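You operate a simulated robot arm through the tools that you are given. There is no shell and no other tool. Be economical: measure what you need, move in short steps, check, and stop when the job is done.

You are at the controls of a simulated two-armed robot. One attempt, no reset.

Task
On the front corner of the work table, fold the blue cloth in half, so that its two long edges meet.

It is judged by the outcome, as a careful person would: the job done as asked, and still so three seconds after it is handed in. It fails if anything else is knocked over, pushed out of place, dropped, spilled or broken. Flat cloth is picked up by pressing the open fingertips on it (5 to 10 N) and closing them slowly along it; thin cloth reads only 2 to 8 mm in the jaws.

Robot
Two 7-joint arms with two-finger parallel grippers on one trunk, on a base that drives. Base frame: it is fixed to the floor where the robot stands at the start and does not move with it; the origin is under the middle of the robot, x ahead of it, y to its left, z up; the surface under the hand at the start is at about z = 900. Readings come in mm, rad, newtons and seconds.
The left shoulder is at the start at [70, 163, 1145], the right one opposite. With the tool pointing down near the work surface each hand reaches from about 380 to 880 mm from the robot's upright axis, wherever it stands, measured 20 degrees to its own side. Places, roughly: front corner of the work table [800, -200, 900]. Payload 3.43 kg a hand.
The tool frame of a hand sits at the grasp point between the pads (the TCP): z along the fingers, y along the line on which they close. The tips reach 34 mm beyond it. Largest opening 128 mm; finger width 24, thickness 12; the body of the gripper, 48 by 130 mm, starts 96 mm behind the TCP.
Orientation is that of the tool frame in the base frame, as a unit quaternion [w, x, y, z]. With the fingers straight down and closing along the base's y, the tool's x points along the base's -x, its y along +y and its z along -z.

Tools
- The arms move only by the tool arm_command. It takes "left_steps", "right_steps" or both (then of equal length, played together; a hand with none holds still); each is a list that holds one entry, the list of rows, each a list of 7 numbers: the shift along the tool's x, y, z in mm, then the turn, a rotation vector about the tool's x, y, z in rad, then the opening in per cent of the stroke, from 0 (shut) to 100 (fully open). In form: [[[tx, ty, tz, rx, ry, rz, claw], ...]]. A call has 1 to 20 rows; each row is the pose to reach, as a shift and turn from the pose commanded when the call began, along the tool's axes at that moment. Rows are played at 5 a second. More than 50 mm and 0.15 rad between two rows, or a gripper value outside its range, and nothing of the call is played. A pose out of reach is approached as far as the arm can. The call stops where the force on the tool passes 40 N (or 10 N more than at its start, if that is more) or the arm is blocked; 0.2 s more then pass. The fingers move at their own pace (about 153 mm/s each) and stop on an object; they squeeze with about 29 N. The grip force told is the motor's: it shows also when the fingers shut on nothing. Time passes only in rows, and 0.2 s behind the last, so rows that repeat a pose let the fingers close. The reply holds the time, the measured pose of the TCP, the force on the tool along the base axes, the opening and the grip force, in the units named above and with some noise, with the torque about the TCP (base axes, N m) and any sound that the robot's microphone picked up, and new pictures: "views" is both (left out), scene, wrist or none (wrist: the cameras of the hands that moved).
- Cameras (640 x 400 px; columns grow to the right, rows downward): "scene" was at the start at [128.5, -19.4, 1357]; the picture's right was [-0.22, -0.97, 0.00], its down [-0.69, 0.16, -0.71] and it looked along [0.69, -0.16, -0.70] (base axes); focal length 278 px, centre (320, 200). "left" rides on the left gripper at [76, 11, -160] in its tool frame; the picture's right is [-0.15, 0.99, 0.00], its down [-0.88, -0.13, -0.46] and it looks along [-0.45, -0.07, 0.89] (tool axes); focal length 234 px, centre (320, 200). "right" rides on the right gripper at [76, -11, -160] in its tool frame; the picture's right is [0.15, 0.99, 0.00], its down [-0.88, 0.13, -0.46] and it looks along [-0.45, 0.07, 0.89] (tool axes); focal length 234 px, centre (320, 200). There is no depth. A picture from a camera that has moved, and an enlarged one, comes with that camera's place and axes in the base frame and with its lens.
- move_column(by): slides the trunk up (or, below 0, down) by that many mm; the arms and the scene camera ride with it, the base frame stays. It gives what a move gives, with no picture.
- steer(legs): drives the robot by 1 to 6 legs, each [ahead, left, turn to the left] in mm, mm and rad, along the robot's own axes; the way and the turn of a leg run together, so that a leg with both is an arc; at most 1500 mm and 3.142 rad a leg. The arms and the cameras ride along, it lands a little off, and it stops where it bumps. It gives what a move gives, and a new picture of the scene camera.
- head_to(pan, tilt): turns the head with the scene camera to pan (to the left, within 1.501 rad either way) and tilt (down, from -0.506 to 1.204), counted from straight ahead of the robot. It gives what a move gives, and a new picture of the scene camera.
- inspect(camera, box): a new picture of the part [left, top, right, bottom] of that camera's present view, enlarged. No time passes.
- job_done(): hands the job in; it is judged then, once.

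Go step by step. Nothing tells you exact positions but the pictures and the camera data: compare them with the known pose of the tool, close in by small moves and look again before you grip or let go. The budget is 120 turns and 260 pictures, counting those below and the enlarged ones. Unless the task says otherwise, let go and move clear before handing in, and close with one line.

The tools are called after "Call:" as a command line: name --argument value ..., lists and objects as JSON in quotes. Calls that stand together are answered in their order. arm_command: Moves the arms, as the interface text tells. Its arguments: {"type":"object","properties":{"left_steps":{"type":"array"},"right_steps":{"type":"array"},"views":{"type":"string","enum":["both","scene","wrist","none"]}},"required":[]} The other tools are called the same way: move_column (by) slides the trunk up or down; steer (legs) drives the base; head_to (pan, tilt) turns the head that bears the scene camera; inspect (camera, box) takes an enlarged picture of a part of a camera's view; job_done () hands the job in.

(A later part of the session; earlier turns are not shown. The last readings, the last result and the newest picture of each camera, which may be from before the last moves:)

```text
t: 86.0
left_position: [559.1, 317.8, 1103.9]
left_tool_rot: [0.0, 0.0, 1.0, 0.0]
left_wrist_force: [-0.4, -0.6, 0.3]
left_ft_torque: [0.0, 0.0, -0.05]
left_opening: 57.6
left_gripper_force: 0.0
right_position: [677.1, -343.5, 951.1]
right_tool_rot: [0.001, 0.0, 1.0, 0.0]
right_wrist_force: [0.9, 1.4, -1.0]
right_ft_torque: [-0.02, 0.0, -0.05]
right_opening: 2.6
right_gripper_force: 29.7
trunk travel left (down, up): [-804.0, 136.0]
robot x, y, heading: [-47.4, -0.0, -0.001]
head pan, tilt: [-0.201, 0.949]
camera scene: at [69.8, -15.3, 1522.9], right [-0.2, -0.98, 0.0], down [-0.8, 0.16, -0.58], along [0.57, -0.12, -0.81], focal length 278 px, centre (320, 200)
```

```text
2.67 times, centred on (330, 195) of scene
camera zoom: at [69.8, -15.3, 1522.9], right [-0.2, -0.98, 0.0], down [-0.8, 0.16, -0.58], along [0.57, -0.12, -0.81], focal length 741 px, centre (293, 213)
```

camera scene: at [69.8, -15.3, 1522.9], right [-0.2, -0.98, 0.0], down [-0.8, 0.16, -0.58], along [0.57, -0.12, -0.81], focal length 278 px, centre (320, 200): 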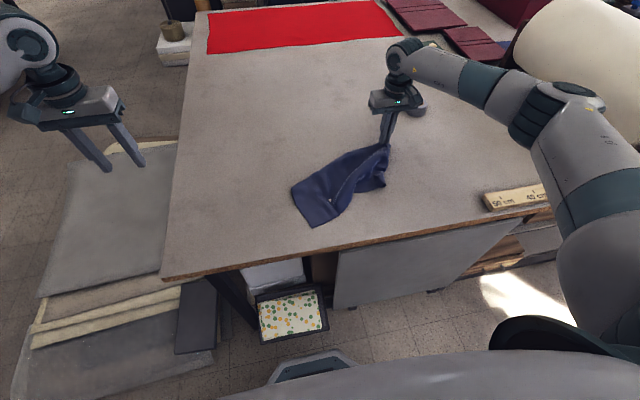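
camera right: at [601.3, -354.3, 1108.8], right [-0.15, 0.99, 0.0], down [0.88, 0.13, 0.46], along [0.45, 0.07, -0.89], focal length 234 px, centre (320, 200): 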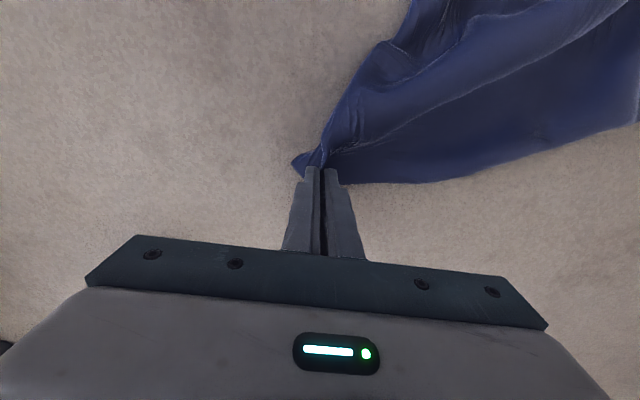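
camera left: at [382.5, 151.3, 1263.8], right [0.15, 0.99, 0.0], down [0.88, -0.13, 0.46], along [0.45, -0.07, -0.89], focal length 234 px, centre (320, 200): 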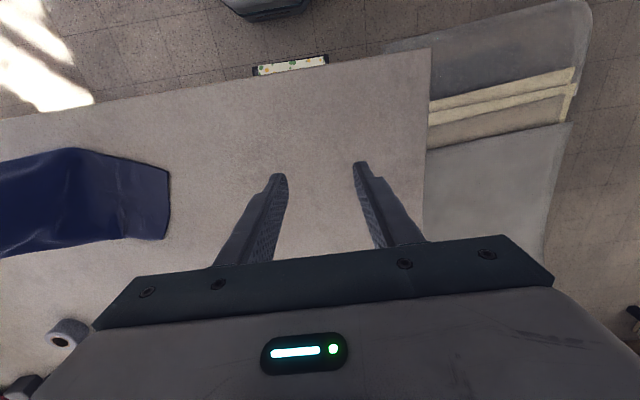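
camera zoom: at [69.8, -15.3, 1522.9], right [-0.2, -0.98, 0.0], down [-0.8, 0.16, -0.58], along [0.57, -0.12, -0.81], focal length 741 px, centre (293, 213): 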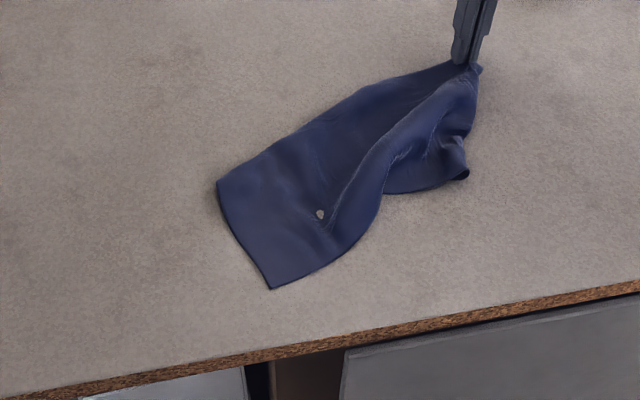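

Much better spread. I'll bring the left camera in to see the left short edge in detail.

Call:
arm_command --left_steps '[[[15, -45, 10, 0, 0, 0, 45], [30, -90, 20, 0, 0, 0, 45], [45, -135, 30, 0, 0, 0, 45], [60, -180, 40, 0, 0, 0, 45], [75, -220, 50, 0, 0, 0, 45], [75, -240, 50, 0, 0, 0, 45]]]' --views "wrist"

Call:
inspect --camera "left" --box '[40, 60, 320, 240]'

```text
t: 87.3
left_position: [482.5, 77.7, 1054.9]
left_tool_rot: [0.001, -0.001, 1.0, 0.001]
left_wrist_force: [-1.0, -0.1, -0.2]
left_ft_torque: [-0.02, 0.01, 0.01]
left_opening: 57.9
left_gripper_force: 0.1
right_position: [678.1, -343.1, 950.9]
right_tool_rot: [0.0, 0.0, 1.0, 0.0]
right_wrist_force: [0.6, 0.3, -0.7]
right_ft_torque: [-0.01, 0.01, -0.01]
right_opening: 2.5
right_gripper_force: 29.1
trunk travel left (down, up): [-804.0, 136.0]
robot x, y, heading: [-53.3, 0.6, 0.005]
head pan, tilt: [-0.201, 0.949]
camera left: at [406.4, 89.4, 1213.9], right [0.15, 0.99, 0.0], down [0.88, -0.13, 0.46], along [0.45, -0.07, -0.89], focal length 234 px, centre (320, 200)
```

left: 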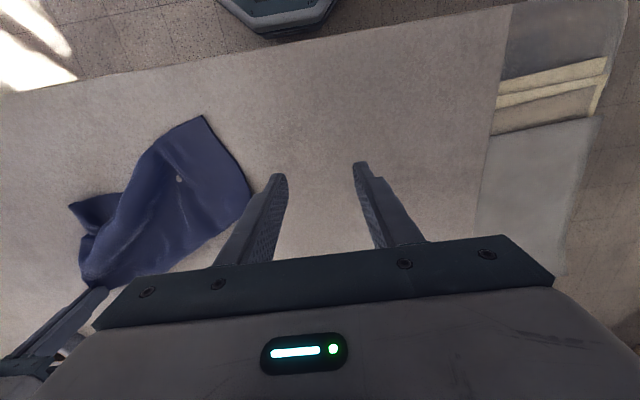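

```text
2.22 times, centred on (180, 150) of left
camera zoom: at [406.4, 89.4, 1213.9], right [0.15, 0.99, 0.0], down [0.88, -0.13, 0.46], along [0.45, -0.07, -0.89], focal length 520 px, centre (631, 311)
```

zoom: 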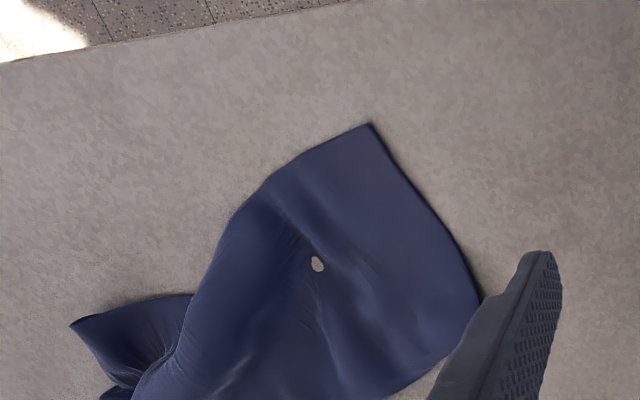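

NL sits at (423,−65) and NR at about (514,−316), both single layer and visible. The left hand goes to NL first, yawed to match the edge.

Call:
arm_command --left_steps '[[[6, -35, 5, 0, 0, -0.12, 45], [12, -70, 15, 0, 0, -0.24, 45], [20, -105, 30, 0, 0, -0.36, 40], [28, -140, 50, 0, 0, -0.36, 36], [37, -174, 75, 0, 0, -0.36, 36], [37, -174, 105, 0, 0, -0.36, 36], [37, -174, 112, 0, 0, -0.36, 36]]]' --views "wrist"

Call:
inspect --camera "left" --box '[200, 90, 440, 240]'

```text
t: 89.0
left_position: [445.5, -95.2, 942.2]
left_tool_rot: [0.001, -0.18, 0.984, -0.001]
left_wrist_force: [1.2, -0.1, 0.3]
left_ft_torque: [0.0, -0.03, 0.0]
left_opening: 46.0
left_gripper_force: 0.1
right_position: [677.3, -344.4, 950.4]
right_tool_rot: [0.0, 0.0, 1.0, 0.001]
right_wrist_force: [0.2, 0.4, 0.0]
right_ft_torque: [0.01, -0.01, 0.06]
right_opening: 2.6
right_gripper_force: 29.3
trunk travel left (down, up): [-804.0, 136.0]
robot x, y, heading: [-51.3, -0.6, -0.0]
head pan, tilt: [-0.201, 0.949]
camera left: at [369.6, -112.2, 1100.4], right [-0.21, 0.98, 0.0], down [0.87, 0.19, 0.46], along [0.45, 0.1, -0.89], focal length 234 px, centre (320, 200)
```

left: 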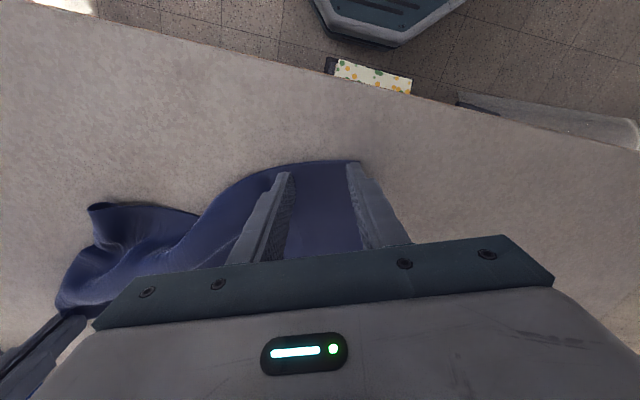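

```text
2.67 times, centred on (320, 165) of left
camera zoom: at [369.6, -112.2, 1100.4], right [-0.21, 0.98, 0.0], down [0.87, 0.19, 0.46], along [0.45, 0.1, -0.89], focal length 624 px, centre (320, 293)
```

zoom: 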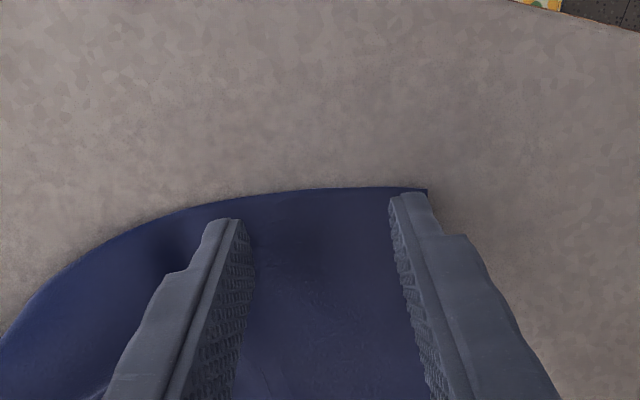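

Well placed. Shifting 7 mm inward and pressing.

Call:
arm_command --left_steps '[[[-2, -7, 2, 0, 0, 0, 36], [-2, -7, 5, 0, 0, 0, 36], [-2, -7, 6.2, 0, 0, 0, 36], [-2, -7, 6.2, 0, 0, 0, 36]]]' --views "none"

```text
t: 90.0
left_position: [448.7, -100.6, 936.3]
left_tool_rot: [0.0, -0.179, 0.984, 0.0]
left_wrist_force: [0.8, 0.6, 0.5]
left_ft_torque: [-0.01, 0.02, -0.01]
left_opening: 46.3
left_gripper_force: 0.2
right_position: [678.4, -344.7, 951.1]
right_tool_rot: [0.0, 0.0, 1.0, 0.0]
right_wrist_force: [-0.9, -0.3, -0.3]
right_ft_torque: [0.01, 0.0, 0.0]
right_opening: 2.0
right_gripper_force: 29.1
trunk travel left (down, up): [-804.0, 136.0]
robot x, y, heading: [-51.7, 0.2, 0.0]
head pan, tilt: [-0.201, 0.949]
```

Call:
arm_command --left_steps '[[[0, 0, 0.8, 0, 0, 0, 36], [0, 0, 1.6, 0, 0, 0, 36], [0, 0, 1.6, 0, 0, 0, 36]]]' --views "none"

```text
t: 90.8
left_position: [450.0, -101.2, 935.1]
left_tool_rot: [0.001, -0.18, 0.984, -0.001]
left_wrist_force: [0.2, 0.9, 4.5]
left_ft_torque: [0.05, 0.04, 0.01]
left_opening: 46.1
left_gripper_force: 0.5
right_position: [677.2, -344.0, 949.8]
right_tool_rot: [0.0, 0.0, 1.0, 0.0]
right_wrist_force: [0.6, -0.1, -0.4]
right_ft_torque: [-0.01, -0.03, -0.02]
right_opening: 2.3
right_gripper_force: 28.9
trunk travel left (down, up): [-804.0, 136.0]
robot x, y, heading: [-50.0, 1.0, 0.002]
head pan, tilt: [-0.201, 0.949]
```

Contact at about 4.5 N. Adding 0.6 mm and closing slowly.

Call:
arm_command --left_steps '[[[0, 0, 0.6, 0, 0, 0, 36], [0, 0, 0.6, 0, 0, 0, 33], [0, 0, 0.6, 0, 0, 0, 30], [0, 0, 0.6, 0, 0, 0, 27], [0, 0, 0.6, 0, 0, 0, 24], [0, 0, 0.6, 0, 0, 0, 21], [0, 0, 0.6, 0, 0, 0, 18], [0, 0, 0.6, 0, 0, 0, 15], [0, 0, 0.6, 0, 0, 0, 12], [0, 0, 0.6, 0, 0, 0, 9], [0, 0, 0.6, 0, 0, 0, 6], [0, 0, 0.6, 0, 0, 0, 3], [0, 0, 0.6, 0, 0, 0, 0], [0, 0, 0.6, 0, 0, 0, 0], [0, 0, 0.6, 0, 0, 0, 0]]]' --views "none"

Call:
inspect --camera "left" --box '[200, 90, 440, 240]'

```text
t: 94.0
left_position: [448.0, -99.6, 934.7]
left_tool_rot: [0.001, -0.18, 0.984, -0.001]
left_wrist_force: [-0.1, 0.7, 16.9]
left_ft_torque: [0.03, 0.03, -0.01]
left_opening: 2.5
left_gripper_force: 29.3
right_position: [676.1, -342.5, 951.8]
right_tool_rot: [0.001, 0.0, 1.0, 0.0]
right_wrist_force: [0.2, 0.2, 0.9]
right_ft_torque: [-0.01, -0.03, 0.02]
right_opening: 2.5
right_gripper_force: 29.2
trunk travel left (down, up): [-804.0, 136.0]
robot x, y, heading: [-49.9, -0.2, 0.004]
head pan, tilt: [-0.201, 0.949]
```

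```text
2.67 times, centred on (320, 165) of left
camera zoom: at [373.0, -116.5, 1094.3], right [-0.21, 0.98, 0.0], down [0.87, 0.19, 0.46], along [0.45, 0.1, -0.89], focal length 624 px, centre (320, 293)
```

zoom: 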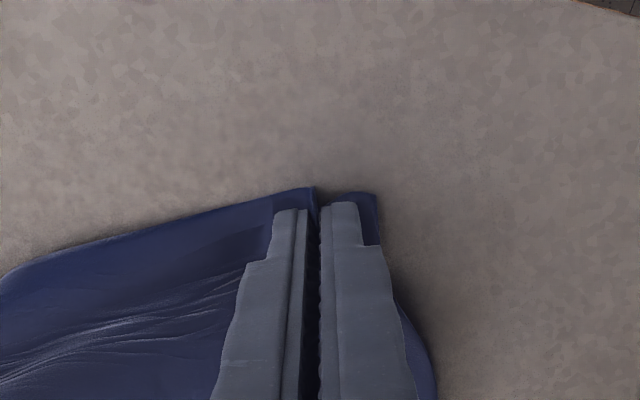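

NL is held (2.5 mm, single layer). Now the right hand sets down the far corner, opens, lifts and looks for NR.

Call:
arm_command --right_steps '[[[0, 0, 8, 0, 0, 0, 0], [0, 0, 13, 0, 0, 0, 0], [0, 0, 13, 0, 0, 0, 15], [0, 0, 13, 0, 0, 0, 35], [0, 0, 0, 0, 0, 0, 40], [0, 0, -30, 0, 0, 0, 40], [25, 0, -65, 0, 0, 0, 40], [60, 0, -95, 0, 0, 0, 40], [95, 0, -110, 0, 0, 0, 40], [130, 0, -110, 0, 0, 0, 40], [130, 0, -110, 0, 0, 0, 40]]]' --views "both"

Call:
inspect --camera "right" --box '[240, 20, 640, 270]'

Call:
inspect --camera "scene" --box '[240, 120, 440, 250]'

```text
t: 96.3
left_position: [449.3, -101.1, 935.0]
left_tool_rot: [0.0, -0.178, 0.984, -0.001]
left_wrist_force: [-0.3, -0.6, 16.7]
left_ft_torque: [-0.01, 0.03, 0.02]
left_opening: 2.8
left_gripper_force: 29.1
right_position: [545.8, -339.3, 1063.0]
right_tool_rot: [0.001, 0.0, 1.0, 0.0]
right_wrist_force: [0.4, -0.5, 0.5]
right_ft_torque: [0.01, 0.01, 0.03]
right_opening: 51.3
right_gripper_force: 0.1
trunk travel left (down, up): [-804.0, 136.0]
robot x, y, heading: [-51.1, 1.1, -0.0]
head pan, tilt: [-0.201, 0.949]
camera scene: at [68.6, -14.6, 1523.0], right [-0.2, -0.98, 0.0], down [-0.8, 0.16, -0.58], along [0.57, -0.12, -0.81], focal length 278 px, centre (320, 200)
camera right: at [468.8, -350.9, 1221.6], right [-0.15, 0.99, 0.0], down [0.88, 0.13, 0.46], along [0.45, 0.07, -0.89], focal length 234 px, centre (320, 200)
```

scene: 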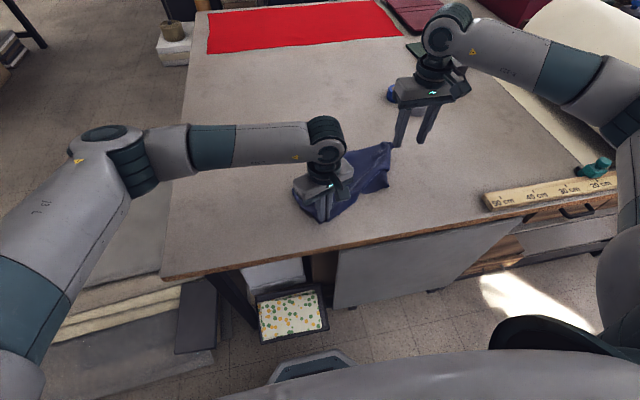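
right: 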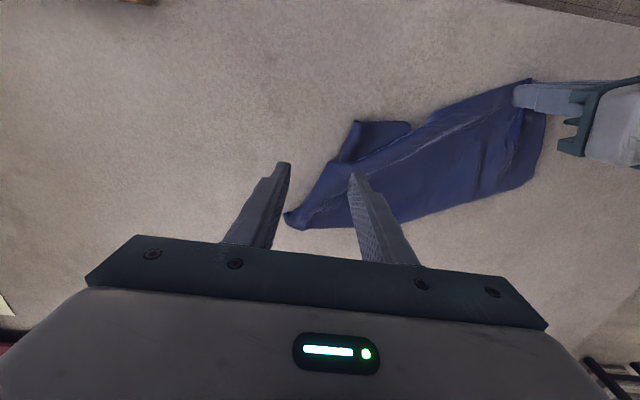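

```text
1.60 times, centred on (440, 145) of right
camera zoom: at [468.8, -350.9, 1221.6], right [-0.15, 0.99, 0.0], down [0.88, 0.13, 0.46], along [0.45, 0.07, -0.89], focal length 375 px, centre (128, 288)
```

zoom: 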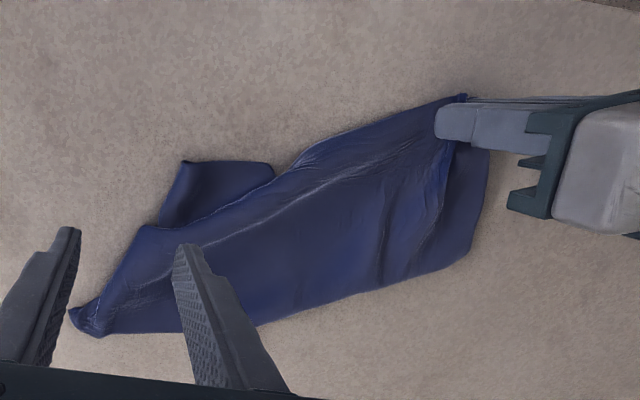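

```text
3.08 times, centred on (340, 185) of scene
camera zoom: at [68.6, -14.6, 1523.0], right [-0.2, -0.98, 0.0], down [-0.8, 0.16, -0.58], along [0.57, -0.12, -0.81], focal length 855 px, centre (258, 246)
```

zoom: 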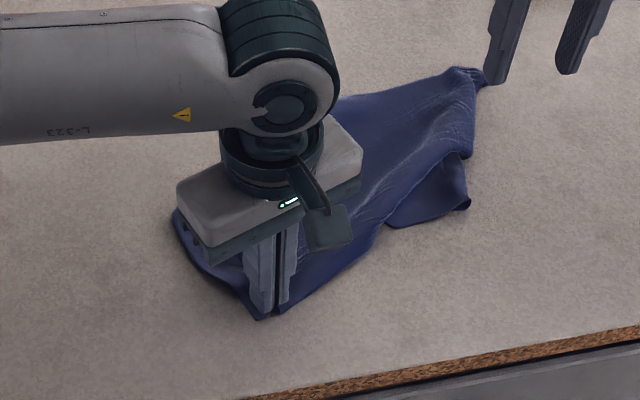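

NR is at (509,−296) with a small flat flap of near edge running to y ≈ −225. I'll position the right hand over it.

Call:
arm_command --right_steps '[[[14, 32, 10, 0, 0, 0, 28], [27, 64, 30, 0, 0, 0, 28], [27, 64, 70, 0, 0, 0, 28], [27, 64, 105, 0, 0, 0, 28], [27, 64, 120, 0, 0, 0, 28], [27, 64, 120, 0, 0, 0, 28]]]' --views "none"

Call:
inspect --camera "right" --box '[200, 90, 440, 240]'

```text
t: 97.8
left_position: [448.3, -100.4, 934.4]
left_tool_rot: [0.001, -0.18, 0.984, -0.001]
left_wrist_force: [0.9, -1.2, 15.7]
left_ft_torque: [0.01, -0.03, -0.02]
left_opening: 2.6
left_gripper_force: 29.0
right_position: [520.4, -278.7, 944.5]
right_tool_rot: [0.0, 0.001, 1.0, 0.0]
right_wrist_force: [-0.1, 0.3, 5.1]
right_ft_torque: [-0.07, 0.08, -0.02]
right_opening: 35.8
right_gripper_force: 0.1
trunk travel left (down, up): [-804.0, 136.0]
robot x, y, heading: [-49.0, 3.4, -0.001]
head pan, tilt: [-0.201, 0.949]
```

```text
2.67 times, centred on (320, 165) of right
camera zoom: at [442.6, -289.3, 1102.6], right [-0.15, 0.99, 0.0], down [0.88, 0.13, 0.46], along [0.45, 0.07, -0.89], focal length 624 px, centre (320, 293)
```

zoom: 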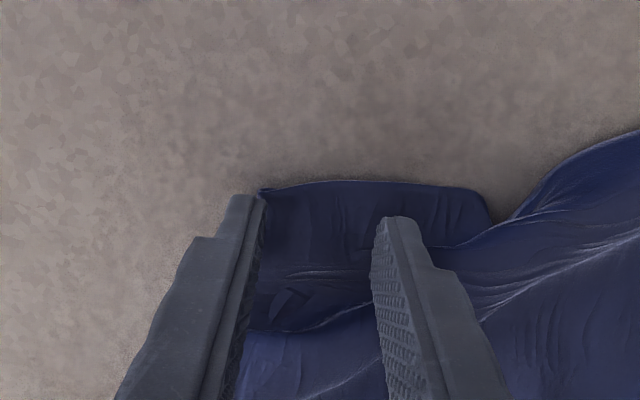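

The inner finger touches the pleat. Shifting toward the edge (−x) and slightly inward.

Call:
arm_command --right_steps '[[[0, 0, -6, 0, 0, 0, 28], [9, 5, -6, 0, 0, 0, 28], [9, 5, 0, 0, 0, 0, 28], [9, 5, 4, 0, 0, 0, 28], [9, 5, 7, 0, 0, 0, 28], [9, 5, 8.2, 0, 0, 0, 28], [9, 5, 8.2, 0, 0, 0, 28]]]' --views "none"

Call:
inspect --camera "right" --box '[200, 90, 440, 240]'

```text
t: 99.3
left_position: [448.4, -100.2, 935.9]
left_tool_rot: [0.0, -0.18, 0.984, -0.001]
left_wrist_force: [2.9, -1.2, 11.5]
left_ft_torque: [-0.03, -0.06, -0.02]
left_opening: 2.4
left_gripper_force: 29.3
right_position: [510.6, -272.8, 936.9]
right_tool_rot: [0.001, 0.002, 1.0, 0.001]
right_wrist_force: [-1.7, 0.4, 13.6]
right_ft_torque: [-0.17, -0.08, 0.02]
right_opening: 35.5
right_gripper_force: 0.0
trunk travel left (down, up): [-804.0, 136.0]
robot x, y, heading: [-47.1, 2.2, 0.002]
head pan, tilt: [-0.201, 0.949]
```

```text
2.67 times, centred on (320, 165) of right
camera zoom: at [433.5, -284.0, 1095.1], right [-0.15, 0.99, 0.0], down [0.88, 0.13, 0.46], along [0.45, 0.07, -0.89], focal length 624 px, centre (320, 293)
```

zoom: 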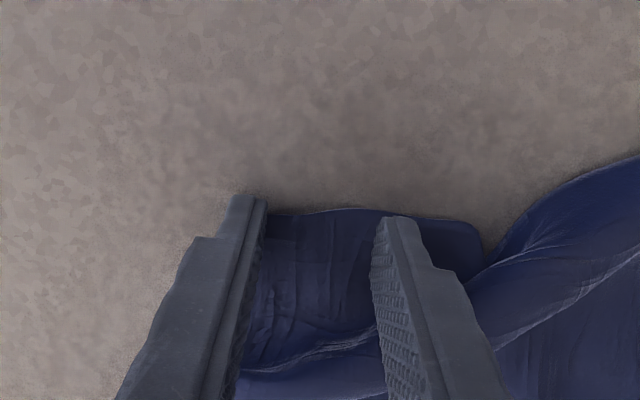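

Call:
arm_command --right_steps '[[[0, 0, -5, 0, 0, 0, 26], [0, 7, -5, 0, 0, 0, 26], [0, 7, -1, 0, 0, 0, 26], [0, 7, 0, 0, 0, 0, 26], [0, 7, 0, 0, 0, 0, 24], [0, 7, 0, 0, 0, 0, 21], [0, 7, 0, 0, 0, 0, 18], [0, 7, 0, 0, 0, 0, 15], [0, 7, 0, 0, 0, 0, 12], [0, 7, 0, 0, 0, 0, 9], [0, 7, 0, 0, 0, 0, 6], [0, 7, 0, 0, 0, 0, 3], [0, 7, 0, 0, 0, 0, 0], [0, 7, 0, 0, 0, 0, 0], [0, 7, 0, 0, 0, 0, 0]]]' --views "none"

Call:
inspect --camera "right" --box '[200, 90, 440, 240]'

```text
t: 102.5
left_position: [447.8, -99.5, 936.1]
left_tool_rot: [0.001, -0.179, 0.984, -0.001]
left_wrist_force: [2.0, -1.1, 8.7]
left_ft_torque: [-0.07, -0.08, 0.02]
left_opening: 2.8
left_gripper_force: 28.9
right_position: [509.3, -265.6, 936.1]
right_tool_rot: [0.001, 0.001, 1.0, 0.0]
right_wrist_force: [-1.1, 1.3, 13.1]
right_ft_torque: [-0.01, -0.11, -0.02]
right_opening: 2.3
right_gripper_force: 28.6
trunk travel left (down, up): [-804.0, 136.0]
robot x, y, heading: [-52.7, 0.1, -0.001]
head pan, tilt: [-0.201, 0.949]
```

```text
2.67 times, centred on (320, 165) of right
camera zoom: at [432.8, -277.2, 1095.2], right [-0.15, 0.99, 0.0], down [0.88, 0.13, 0.46], along [0.45, 0.07, -0.89], focal length 624 px, centre (320, 293)
```

zoom: 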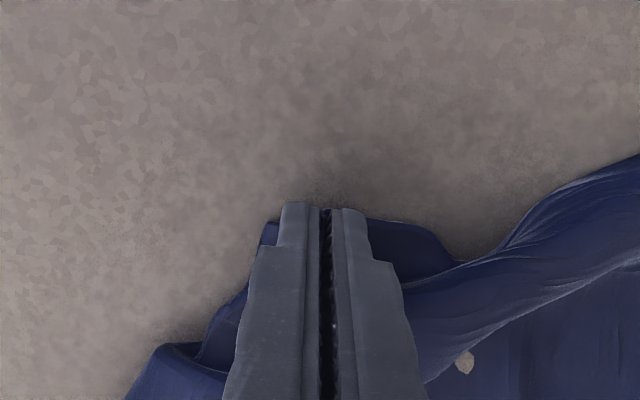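

Both near corners are held with a single ridge each. Lifting both, squaring up and spreading gently.

Call:
arm_command --left_steps '[[[0, 0, -20, 0, 0, 0, 0], [0, 0, -45, 0, 0, 0.05, 0], [-5, 5, -75, 0, 0, 0.1, 0], [-12, 13, -105, 0, 0, 0.15, 0], [-20, 24, -135, 0, 0, 0.2, 0], [-30, 36, -165, 0, 0, 0.25, 0], [-40, 48, -195, 0, 0, 0.3, 0], [-48, 60, -225, 0, 0, 0.36, 0], [-56, 70, -250, 0, 0, 0.36, 0], [-60, 76, -262, 0, 0, 0.36, 0], [-60, 76, -262, 0, 0, 0.36, 0]]]' --right_steps '[[[0, 0, -20, 0, 0, 0, 0], [0, 0, -45, 0, 0, 0, 0], [3, 0, -75, 0, 0, 0, 0], [6, 0, -105, 0, 0, 0, 0], [10, -2, -135, 0, 0, 0, 0], [14, -4, -165, 0, 0, 0, 0], [18, -6, -195, 0, 0, 0, 0], [23, -9, -225, 0, 0, 0, 0], [28, -11, -250, 0, 0, 0, 0], [30, -12, -262, 0, 0, 0, 0], [30, -12, -262, 0, 0, 0, 0]]]' --views "wrist"

Call:
head_to --pan -0.2 --tilt 0.75

```text
t: 104.1
left_position: [466.0, -55.1, 1116.6]
left_tool_rot: [0.002, -0.042, 0.999, -0.01]
left_wrist_force: [5.1, -23.1, -0.2]
left_ft_torque: [-0.89, -0.2, 0.04]
left_opening: 2.4
left_gripper_force: 28.9
right_position: [495.7, -263.1, 1113.7]
right_tool_rot: [-0.001, -0.007, 1.0, 0.009]
right_wrist_force: [-4.8, 22.5, 0.6]
right_ft_torque: [0.84, 0.13, 0.24]
right_opening: 2.6
right_gripper_force: 29.2
trunk travel left (down, up): [-804.0, 136.0]
robot x, y, heading: [-51.3, 0.1, 0.001]
head pan, tilt: [-0.201, 0.949]
stopped in row 7 (right hand): the force on the tool passed its limit at 45 N (the readings are from after the stop); the commanded pose is now the measured one
camera right: at [418.9, -277.2, 1273.1], right [-0.16, 0.99, 0.02], down [0.88, 0.14, 0.46], along [0.45, 0.09, -0.89], focal length 234 px, centre (320, 200)
camera left: at [387.6, -46.9, 1274.8], right [0.06, 1.0, -0.02], down [0.89, -0.05, 0.46], along [0.46, -0.05, -0.89], focal length 234 px, centre (320, 200)
```

right: 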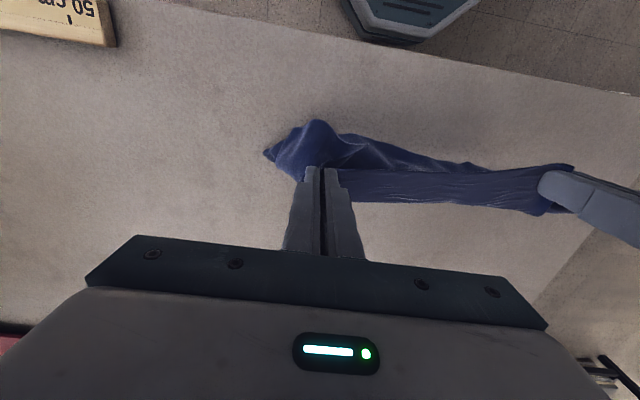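
left: 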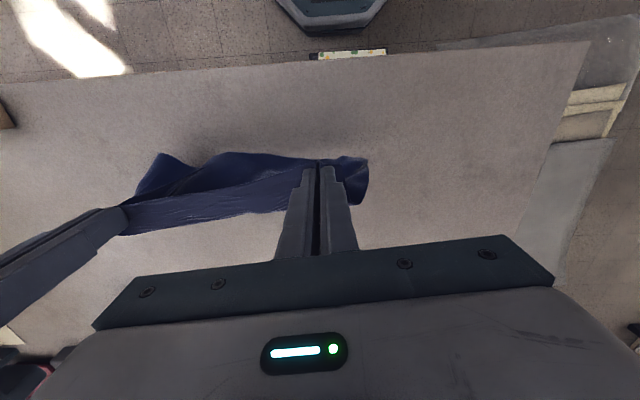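

```text
t: 104.8
left_position: [466.8, -54.3, 1115.2]
left_tool_rot: [0.001, -0.042, 0.999, -0.011]
left_wrist_force: [5.0, -33.6, -0.6]
left_ft_torque: [-1.17, -0.2, 0.02]
left_opening: 2.8
left_gripper_force: 29.2
right_position: [496.5, -265.8, 1114.0]
right_tool_rot: [0.001, -0.005, 1.0, 0.008]
right_wrist_force: [-7.0, 33.0, 1.5]
right_ft_torque: [1.14, 0.22, 0.31]
right_opening: 2.6
right_gripper_force: 29.1
trunk travel left (down, up): [-804.0, 136.0]
robot x, y, heading: [-51.3, -3.6, -0.001]
head pan, tilt: [-0.201, 0.75]
camera scene: at [80.0, -17.9, 1538.2], right [-0.2, -0.98, 0.0], down [-0.67, 0.14, -0.73], along [0.72, -0.15, -0.68], focal length 278 px, centre (320, 200)
```

scene: 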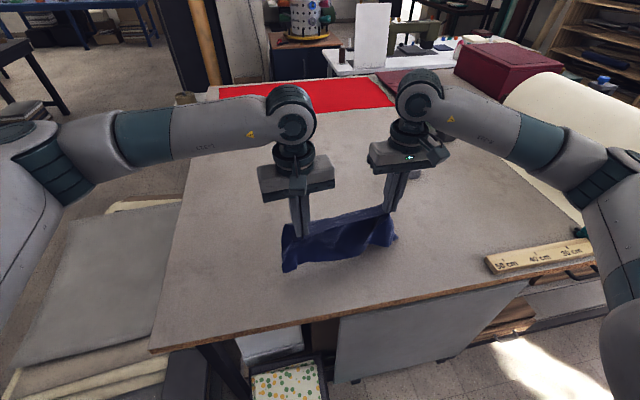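

The tension rose at only 210 mm apart, so I'll ease together slightly and inspect what's actually held.

Call:
arm_command --left_steps '[[[0, -6, 0, 0, 0, 0, 0], [0, -10, 0, 0, 0, 0, 0]]]' --right_steps '[[[0, 3, 0, 0, 0, 0, 0], [0, 6, 0, 0, 0, 0, 0]]]' --views "none"

Call:
inspect --camera "scene" --box '[250, 150, 430, 290]'

Call:
inspect --camera "left" --box '[90, 110, 410, 250]'

Call:
inspect --camera "right" --box '[240, 90, 640, 250]'

```text
t: 105.4
left_position: [467.8, -63.3, 1115.5]
left_tool_rot: [0.001, -0.044, 0.999, -0.005]
left_wrist_force: [1.0, -6.8, 0.1]
left_ft_torque: [-0.25, -0.05, -0.02]
left_opening: 2.4
left_gripper_force: 29.1
right_position: [498.1, -261.8, 1114.4]
right_tool_rot: [0.0, -0.003, 1.0, 0.005]
right_wrist_force: [-2.5, 7.3, 0.0]
right_ft_torque: [0.25, 0.05, 0.08]
right_opening: 2.0
right_gripper_force: 29.2
trunk travel left (down, up): [-804.0, 136.0]
robot x, y, heading: [-51.0, 2.3, -0.001]
head pan, tilt: [-0.201, 0.75]
```

```text
2.86 times, centred on (340, 220) of scene
camera zoom: at [80.0, -17.8, 1538.3], right [-0.2, -0.98, 0.0], down [-0.67, 0.14, -0.73], along [0.72, -0.15, -0.68], focal length 794 px, centre (263, 143)
```

zoom: 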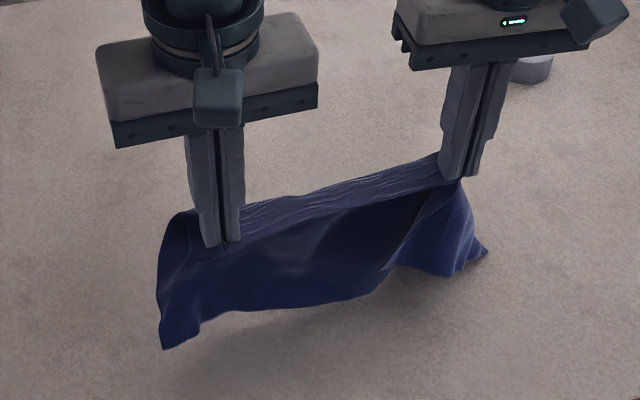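

```text
2.00 times, centred on (250, 180) of left
camera zoom: at [389.8, -56.3, 1273.7], right [0.06, 1.0, -0.01], down [0.89, -0.05, 0.46], along [0.46, -0.04, -0.89], focal length 468 px, centre (460, 240)
```

zoom: 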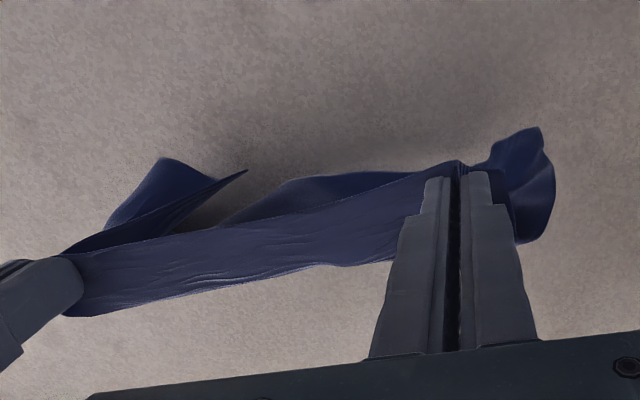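

```text
1.60 times, centred on (440, 170) of right
camera zoom: at [420.5, -275.2, 1273.5], right [-0.15, 0.99, 0.01], down [0.88, 0.13, 0.46], along [0.45, 0.08, -0.89], focal length 375 px, centre (128, 248)
```

zoom: 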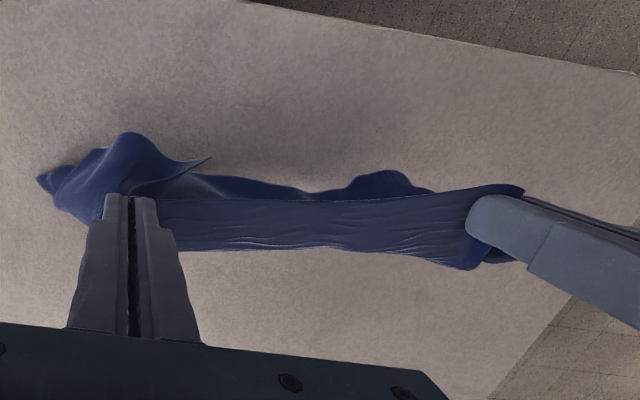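

Raising further so the cloth hangs free and shows itself.

Call:
arm_command --left_steps '[[[0, 0, -25, 0, 0, 0, 0], [0, 0, -50, 0, 0, 0, 0], [0, 0, -75, 0, 0, 0, 0], [0, 0, -100, 0, 0, 0, 0], [0, 0, -125, 0, 0, 0, 0], [0, 0, -150, 0, 0, 0, 0], [0, 0, -150, 0, 0, 0, 0]]]' --right_steps '[[[0, 0, -25, 0, 0, 0, 0], [0, 0, -50, 0, 0, 0, 0], [0, 0, -75, 0, 0, 0, 0], [0, 0, -100, 0, 0, 0, 0], [0, 0, -125, 0, 0, 0, 0], [0, 0, -150, 0, 0, 0, 0], [0, 0, -150, 0, 0, 0, 0]]]' --views "none"

Call:
inspect --camera "scene" --box '[220, 120, 460, 300]'

Call:
inspect --camera "left" --box '[90, 60, 410, 250]'

```text
t: 107.0
left_position: [467.0, -60.2, 1264.2]
left_tool_rot: [0.001, -0.042, 0.999, -0.007]
left_wrist_force: [1.6, -10.3, -0.7]
left_ft_torque: [-0.37, -0.03, 0.02]
left_opening: 2.5
left_gripper_force: 28.6
right_position: [498.8, -263.0, 1263.8]
right_tool_rot: [0.0, -0.004, 1.0, 0.006]
right_wrist_force: [-2.4, 9.6, 0.4]
right_ft_torque: [0.34, 0.06, 0.11]
right_opening: 2.3
right_gripper_force: 29.2
trunk travel left (down, up): [-804.0, 136.0]
robot x, y, heading: [-51.2, -3.0, 0.005]
head pan, tilt: [-0.201, 0.75]
```

```text
2.22 times, centred on (340, 210) of scene
camera zoom: at [80.3, -17.8, 1538.3], right [-0.2, -0.98, 0.0], down [-0.67, 0.14, -0.73], along [0.72, -0.15, -0.68], focal length 617 px, centre (276, 178)
```

zoom: 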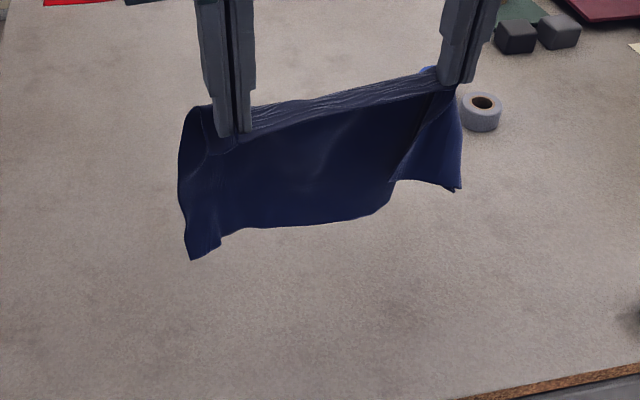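

```text
2.00 times, centred on (250, 155) of left
camera zoom: at [388.7, -53.3, 1423.4], right [0.06, 1.0, -0.01], down [0.89, -0.05, 0.46], along [0.46, -0.04, -0.89], focal length 468 px, centre (460, 290)
```

zoom: 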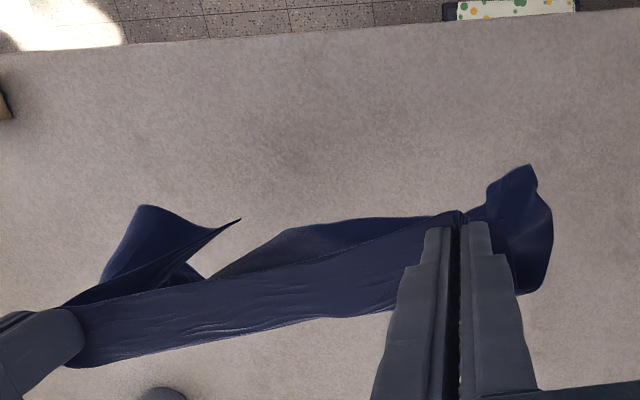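

It now hangs as a single sheet from its near edge, with the right end drooping. I'll lay it flat: move out to x ≈ 640, touch the far edge down, then come back −x while lowering.

Call:
arm_command --left_steps '[[[-35, 0, 10, 0, 0, 0, 0], [-70, 0, 20, 0, 0, 0, 0], [-105, 0, 40, 0, 0, 0, 0], [-140, 0, 65, 0, 0, 0, 0], [-175, 0, 90, 0, 0, 0, 0], [-178, 0, 115, 0, 0, 0, 0], [-178, 0, 140, 0, 0, 0, 0], [-172, 0, 155, 0, 0, 0, 0], [-160, 0, 172, 0, 0, 0, 0], [-145, 0, 188, 0, 0, 0, 0], [-127, 0, 205, 0, 0, 0, 0], [-108, 0, 222, 0, 0, 0, 0], [-88, 0, 239, 0, 0, 0, 0], [-68, 0, 256, 0, 0, 0, 0], [-47, 0, 272, 0, 0, 0, 0], [-26, 0, 287, 0, 0, 0, 0], [-5, 0, 300, 0, 0, 0, 0], [15, 0, 312, 0, 0, 0, 0], [30, 0, 322, 0, 0, 0, 0], [38, 0, 325, 0, 0, 0, 0]]]' --right_steps '[[[-29, 0, 10, 0, 0, 0, 0], [-58, 0, 20, 0, 0, 0, 0], [-87, 0, 40, 0, 0, 0, 0], [-116, 0, 65, 0, 0, 0, 0], [-145, 0, 90, 0, 0, 0, 0], [-148, 0, 115, 0, 0, 0, 0], [-148, 0, 140, 0, 0, 0, 0], [-142, 0, 155, 0, 0, 0, 0], [-130, 0, 172, 0, 0, 0, 0], [-115, 0, 188, 0, 0, 0, 0], [-97, 0, 205, 0, 0, 0, 0], [-78, 0, 222, 0, 0, 0, 0], [-58, 0, 239, 0, 0, 0, 0], [-38, 0, 256, 0, 0, 0, 0], [-17, 0, 272, 0, 0, 0, 0], [4, 0, 287, 0, 0, 0, 0], [25, 0, 300, 0, 0, 0, 0], [45, 0, 312, 0, 0, 0, 0], [60, 0, 322, 0, 0, 0, 0], [68, 0, 325, 0, 0, 0, 0]]]' --views "both"

Call:
inspect --camera "scene" --box '[240, 160, 460, 310]'

```text
t: 111.2
left_position: [429.3, -69.7, 940.4]
left_tool_rot: [0.002, -0.044, 0.999, -0.008]
left_wrist_force: [0.6, -0.5, -0.1]
left_ft_torque: [-0.03, -0.01, 0.01]
left_opening: 2.5
left_gripper_force: 28.7
right_position: [428.0, -260.1, 940.3]
right_tool_rot: [0.0, -0.005, 1.0, 0.006]
right_wrist_force: [-0.3, 0.7, 0.6]
right_ft_torque: [-0.05, -0.02, 0.01]
right_opening: 2.1
right_gripper_force: 28.6
trunk travel left (down, up): [-804.0, 136.0]
robot x, y, heading: [-51.5, -0.0, -0.006]
head pan, tilt: [-0.201, 0.75]
camera scene: at [79.5, -17.8, 1538.4], right [-0.2, -0.98, 0.0], down [-0.67, 0.14, -0.73], along [0.72, -0.15, -0.68], focal length 278 px, centre (320, 200)
camera right: at [350.8, -273.0, 1098.7], right [-0.16, 0.99, 0.01], down [0.88, 0.13, 0.46], along [0.45, 0.08, -0.89], focal length 234 px, centre (320, 200)
camera left: at [351.6, -62.0, 1098.9], right [0.06, 1.0, -0.01], down [0.89, -0.05, 0.46], along [0.46, -0.04, -0.89], focal length 234 px, centre (320, 200)
```

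scene: 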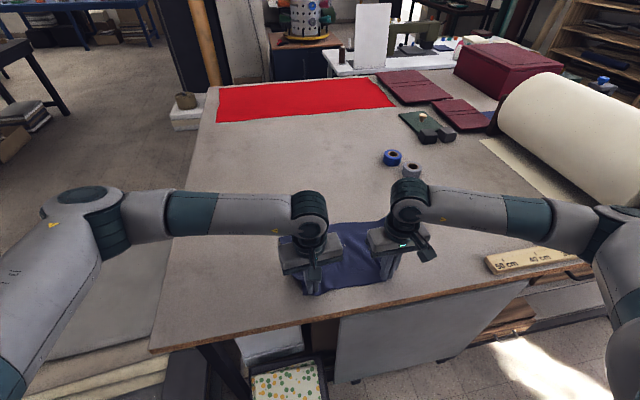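
right: 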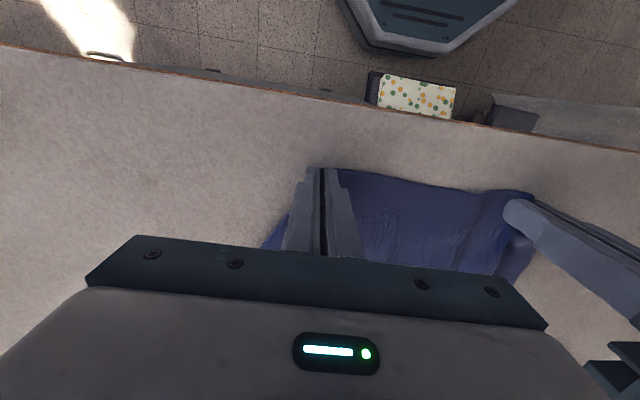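
left: 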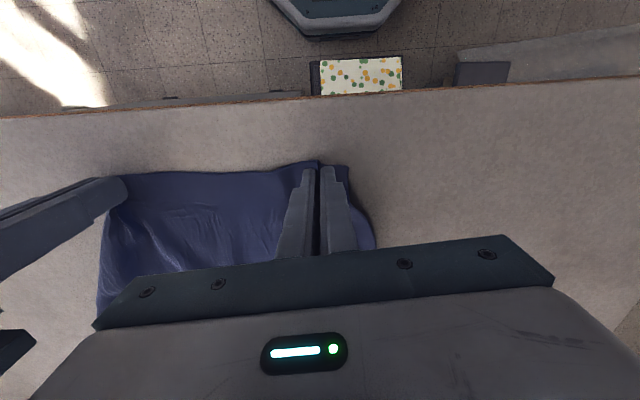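

```text
2.67 times, centred on (350, 235) of scene
camera zoom: at [79.5, -17.8, 1538.4], right [-0.2, -0.98, 0.0], down [-0.67, 0.14, -0.73], along [0.72, -0.15, -0.68], focal length 741 px, centre (240, 107)
```

zoom: 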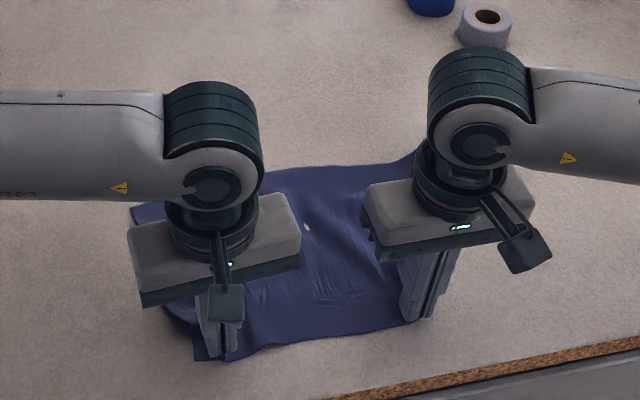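

Laid fairly flat. Releasing both and rising straight up, then apart, to look.

Call:
arm_command --left_steps '[[[0, 0, 2, 0, 0, 0, 0], [0, 0, 2, 0, 0, 0, 15], [0, 0, 2, 0, 0, 0, 30], [0, 0, -2, 0, 0, 0, 36], [0, 0, -15, 0, 0, 0, 36], [0, 0, -45, 0, 0, 0, 36], [20, 20, -80, 0, 0, 0, 36], [20, 60, -100, 0, 0, 0, 36], [20, 105, -120, 0, 0, 0, 36], [20, 150, -120, 0, 0, 0, 36]]]' --right_steps '[[[0, 0, 2, 0, 0, 0, 0], [0, 0, 2, 0, 0, 0, 15], [0, 0, 2, 0, 0, 0, 30], [0, 0, -2, 0, 0, 0, 36], [0, 0, -15, 0, 0, 0, 36], [0, 0, -45, 0, 0, 0, 36], [0, -20, -80, 0, 0, 0, 36], [0, -60, -100, 0, 0, 0, 36], [0, -105, -120, 0, 0, 0, 36], [0, -150, -120, 0, 0, 0, 36]]]' --views "none"

Call:
head_to --pan -0.2 --tilt 0.9

Call:
inspect --camera "scene" --box '[220, 110, 460, 270]'

```text
t: 113.4
left_position: [395.7, 81.8, 1060.6]
left_tool_rot: [0.003, -0.042, 0.999, -0.007]
left_wrist_force: [-0.3, -0.5, 0.3]
left_ft_torque: [-0.01, 0.0, 0.03]
left_opening: 46.0
left_gripper_force: 0.0
right_position: [427.9, -409.1, 1056.4]
right_tool_rot: [0.0, -0.006, 1.0, 0.005]
right_wrist_force: [0.1, -0.2, 0.1]
right_ft_torque: [0.01, -0.04, -0.03]
right_opening: 46.1
right_gripper_force: 0.0
trunk travel left (down, up): [-804.0, 136.0]
robot x, y, heading: [-47.9, -0.1, -0.005]
head pan, tilt: [-0.201, 0.75]
```

```text
t: 114.1
left_position: [397.4, 80.6, 1059.0]
left_tool_rot: [0.002, -0.043, 0.999, -0.008]
left_wrist_force: [0.4, -0.3, -0.9]
left_ft_torque: [0.01, 0.0, 0.0]
left_opening: 46.0
left_gripper_force: 0.0
right_position: [429.5, -409.0, 1054.8]
right_tool_rot: [-0.001, -0.005, 1.0, 0.005]
right_wrist_force: [-0.3, -0.5, 0.2]
right_ft_torque: [0.03, -0.02, 0.01]
right_opening: 46.1
right_gripper_force: 0.1
trunk travel left (down, up): [-804.0, 136.0]
robot x, y, heading: [-49.4, 0.3, -0.004]
head pan, tilt: [-0.201, 0.901]
camera scene: at [72.6, -16.2, 1526.5], right [-0.2, -0.98, 0.0], down [-0.77, 0.16, -0.62], along [0.61, -0.12, -0.78], focal length 278 px, centre (320, 200)
```

scene: 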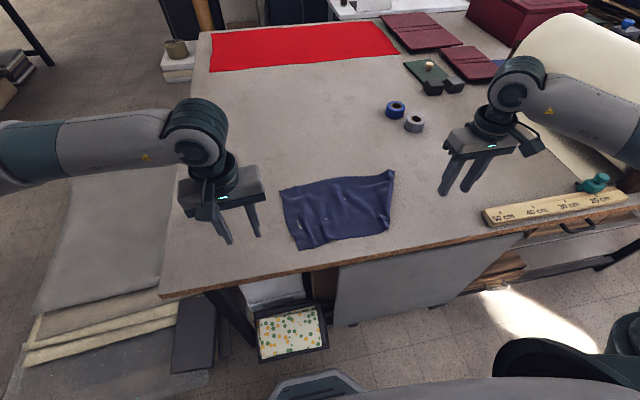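

```text
2.50 times, centred on (340, 190) of scene
camera zoom: at [72.6, -16.2, 1526.5], right [-0.2, -0.98, 0.0], down [-0.77, 0.16, -0.62], along [0.61, -0.12, -0.78], focal length 694 px, centre (270, 225)
```

zoom: 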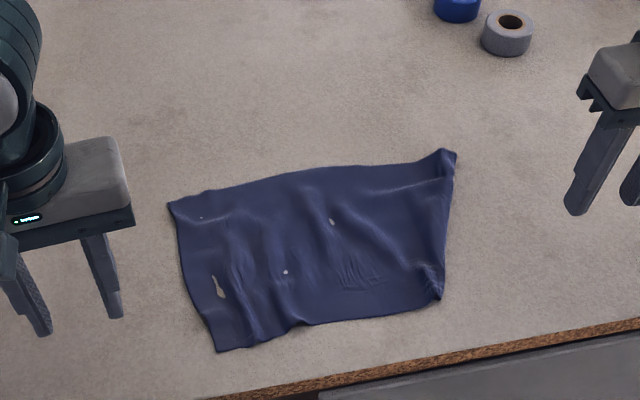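

All four corners are now visible and it's flat: FL(620,0), FR(635,−366), NR(428,−270), NL(414,−27), with the near edge gathered. I'll grip NL and NR at the corners.

Call:
arm_command --left_steps '[[[-4, -35, 15, 0, 0, 0.03, 28], [-8, -70, 40, 0, 0, 0.06, 28], [-12, -105, 70, 0, 0, 0.086, 28], [-15.6, -133, 95, 0, 0, 0.086, 28], [-15.6, -133, 114, 0, 0, 0.086, 28]]]' --right_steps '[[[-2, 40, 15, 0, 0, 0, 28], [-4, 80, 40, 0, 0, 0, 28], [-6, 120, 65, 0, 0, 0, 28], [-8, 160, 92, 0, 0, 0, 28], [-8, 162, 110, 0, 0, 0, 28]]]' --views "none"

Call:
inspect --camera "left" --box '[200, 90, 440, 240]'

Call:
inspect --camera "right" --box '[200, 90, 440, 240]'

```text
t: 115.3
left_position: [424.2, -53.1, 945.0]
left_tool_rot: [0.002, 0.002, 1.0, -0.007]
left_wrist_force: [0.3, 0.3, 0.4]
left_ft_torque: [0.02, -0.03, -0.01]
left_opening: 35.8
left_gripper_force: 0.2
right_position: [436.1, -245.9, 947.5]
right_tool_rot: [0.0, -0.005, 1.0, 0.006]
right_wrist_force: [0.1, -0.5, 0.5]
right_ft_torque: [0.01, 0.01, 0.01]
right_opening: 36.1
right_gripper_force: 0.0
trunk travel left (down, up): [-804.0, 136.0]
robot x, y, heading: [-48.1, 2.6, 0.003]
head pan, tilt: [-0.201, 0.901]
```

```text
2.67 times, centred on (320, 165) of left
camera zoom: at [346.8, -39.9, 1103.9], right [0.15, 0.99, -0.01], down [0.88, -0.12, 0.46], along [0.45, -0.08, -0.89], focal length 624 px, centre (320, 293)
```

zoom: 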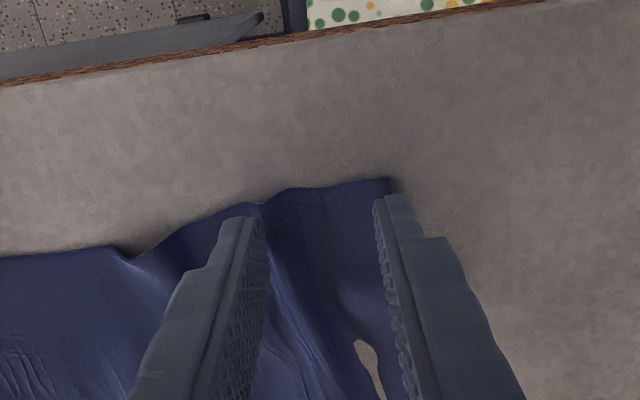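

```text
2.67 times, centred on (320, 165) of right
camera zoom: at [360.8, -258.9, 1106.2], right [-0.15, 0.99, 0.01], down [0.88, 0.13, 0.46], along [0.45, 0.08, -0.89], focal length 624 px, centre (320, 293)
```

zoom: 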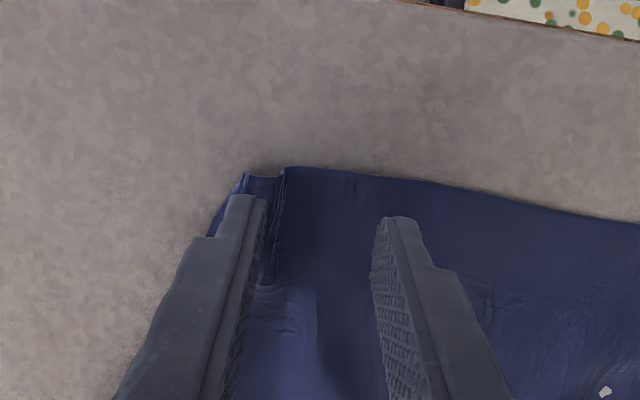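

Both on their corners; small adjustments (left 8 mm inward, right 6 mm outward onto its ridge), then press.

Call:
arm_command --left_steps '[[[0, -8, 4, 0, 0, 0, 28], [0, -8, 8, 0, 0, 0, 28], [0, -8, 10, 0, 0, 0, 28], [0, -8, 10.5, 0, 0, 0, 28], [0, -8, 10.5, 0, 0, 0, 28]]]' --right_steps '[[[0, -6, 4, 0, 0, 0, 28], [0, -6, 8, 0, 0, 0, 28], [0, -6, 10.5, 0, 0, 0, 28], [0, -6, 11.5, 0, 0, 0, 28], [0, -6, 11.5, 0, 0, 0, 28]]]' --views "none"

```text
t: 116.5
left_position: [423.6, -60.2, 936.0]
left_tool_rot: [0.002, 0.001, 1.0, -0.008]
left_wrist_force: [-0.9, 0.3, 1.4]
left_ft_torque: [0.05, 0.0, 0.03]
left_opening: 35.7
left_gripper_force: 0.3
right_position: [436.8, -251.4, 936.9]
right_tool_rot: [0.001, -0.004, 1.0, 0.006]
right_wrist_force: [0.4, 0.2, 5.4]
right_ft_torque: [-0.1, 0.03, -0.02]
right_opening: 35.5
right_gripper_force: 0.1
trunk travel left (down, up): [-804.0, 136.0]
robot x, y, heading: [-51.9, 1.5, 0.005]
head pan, tilt: [-0.201, 0.901]
```

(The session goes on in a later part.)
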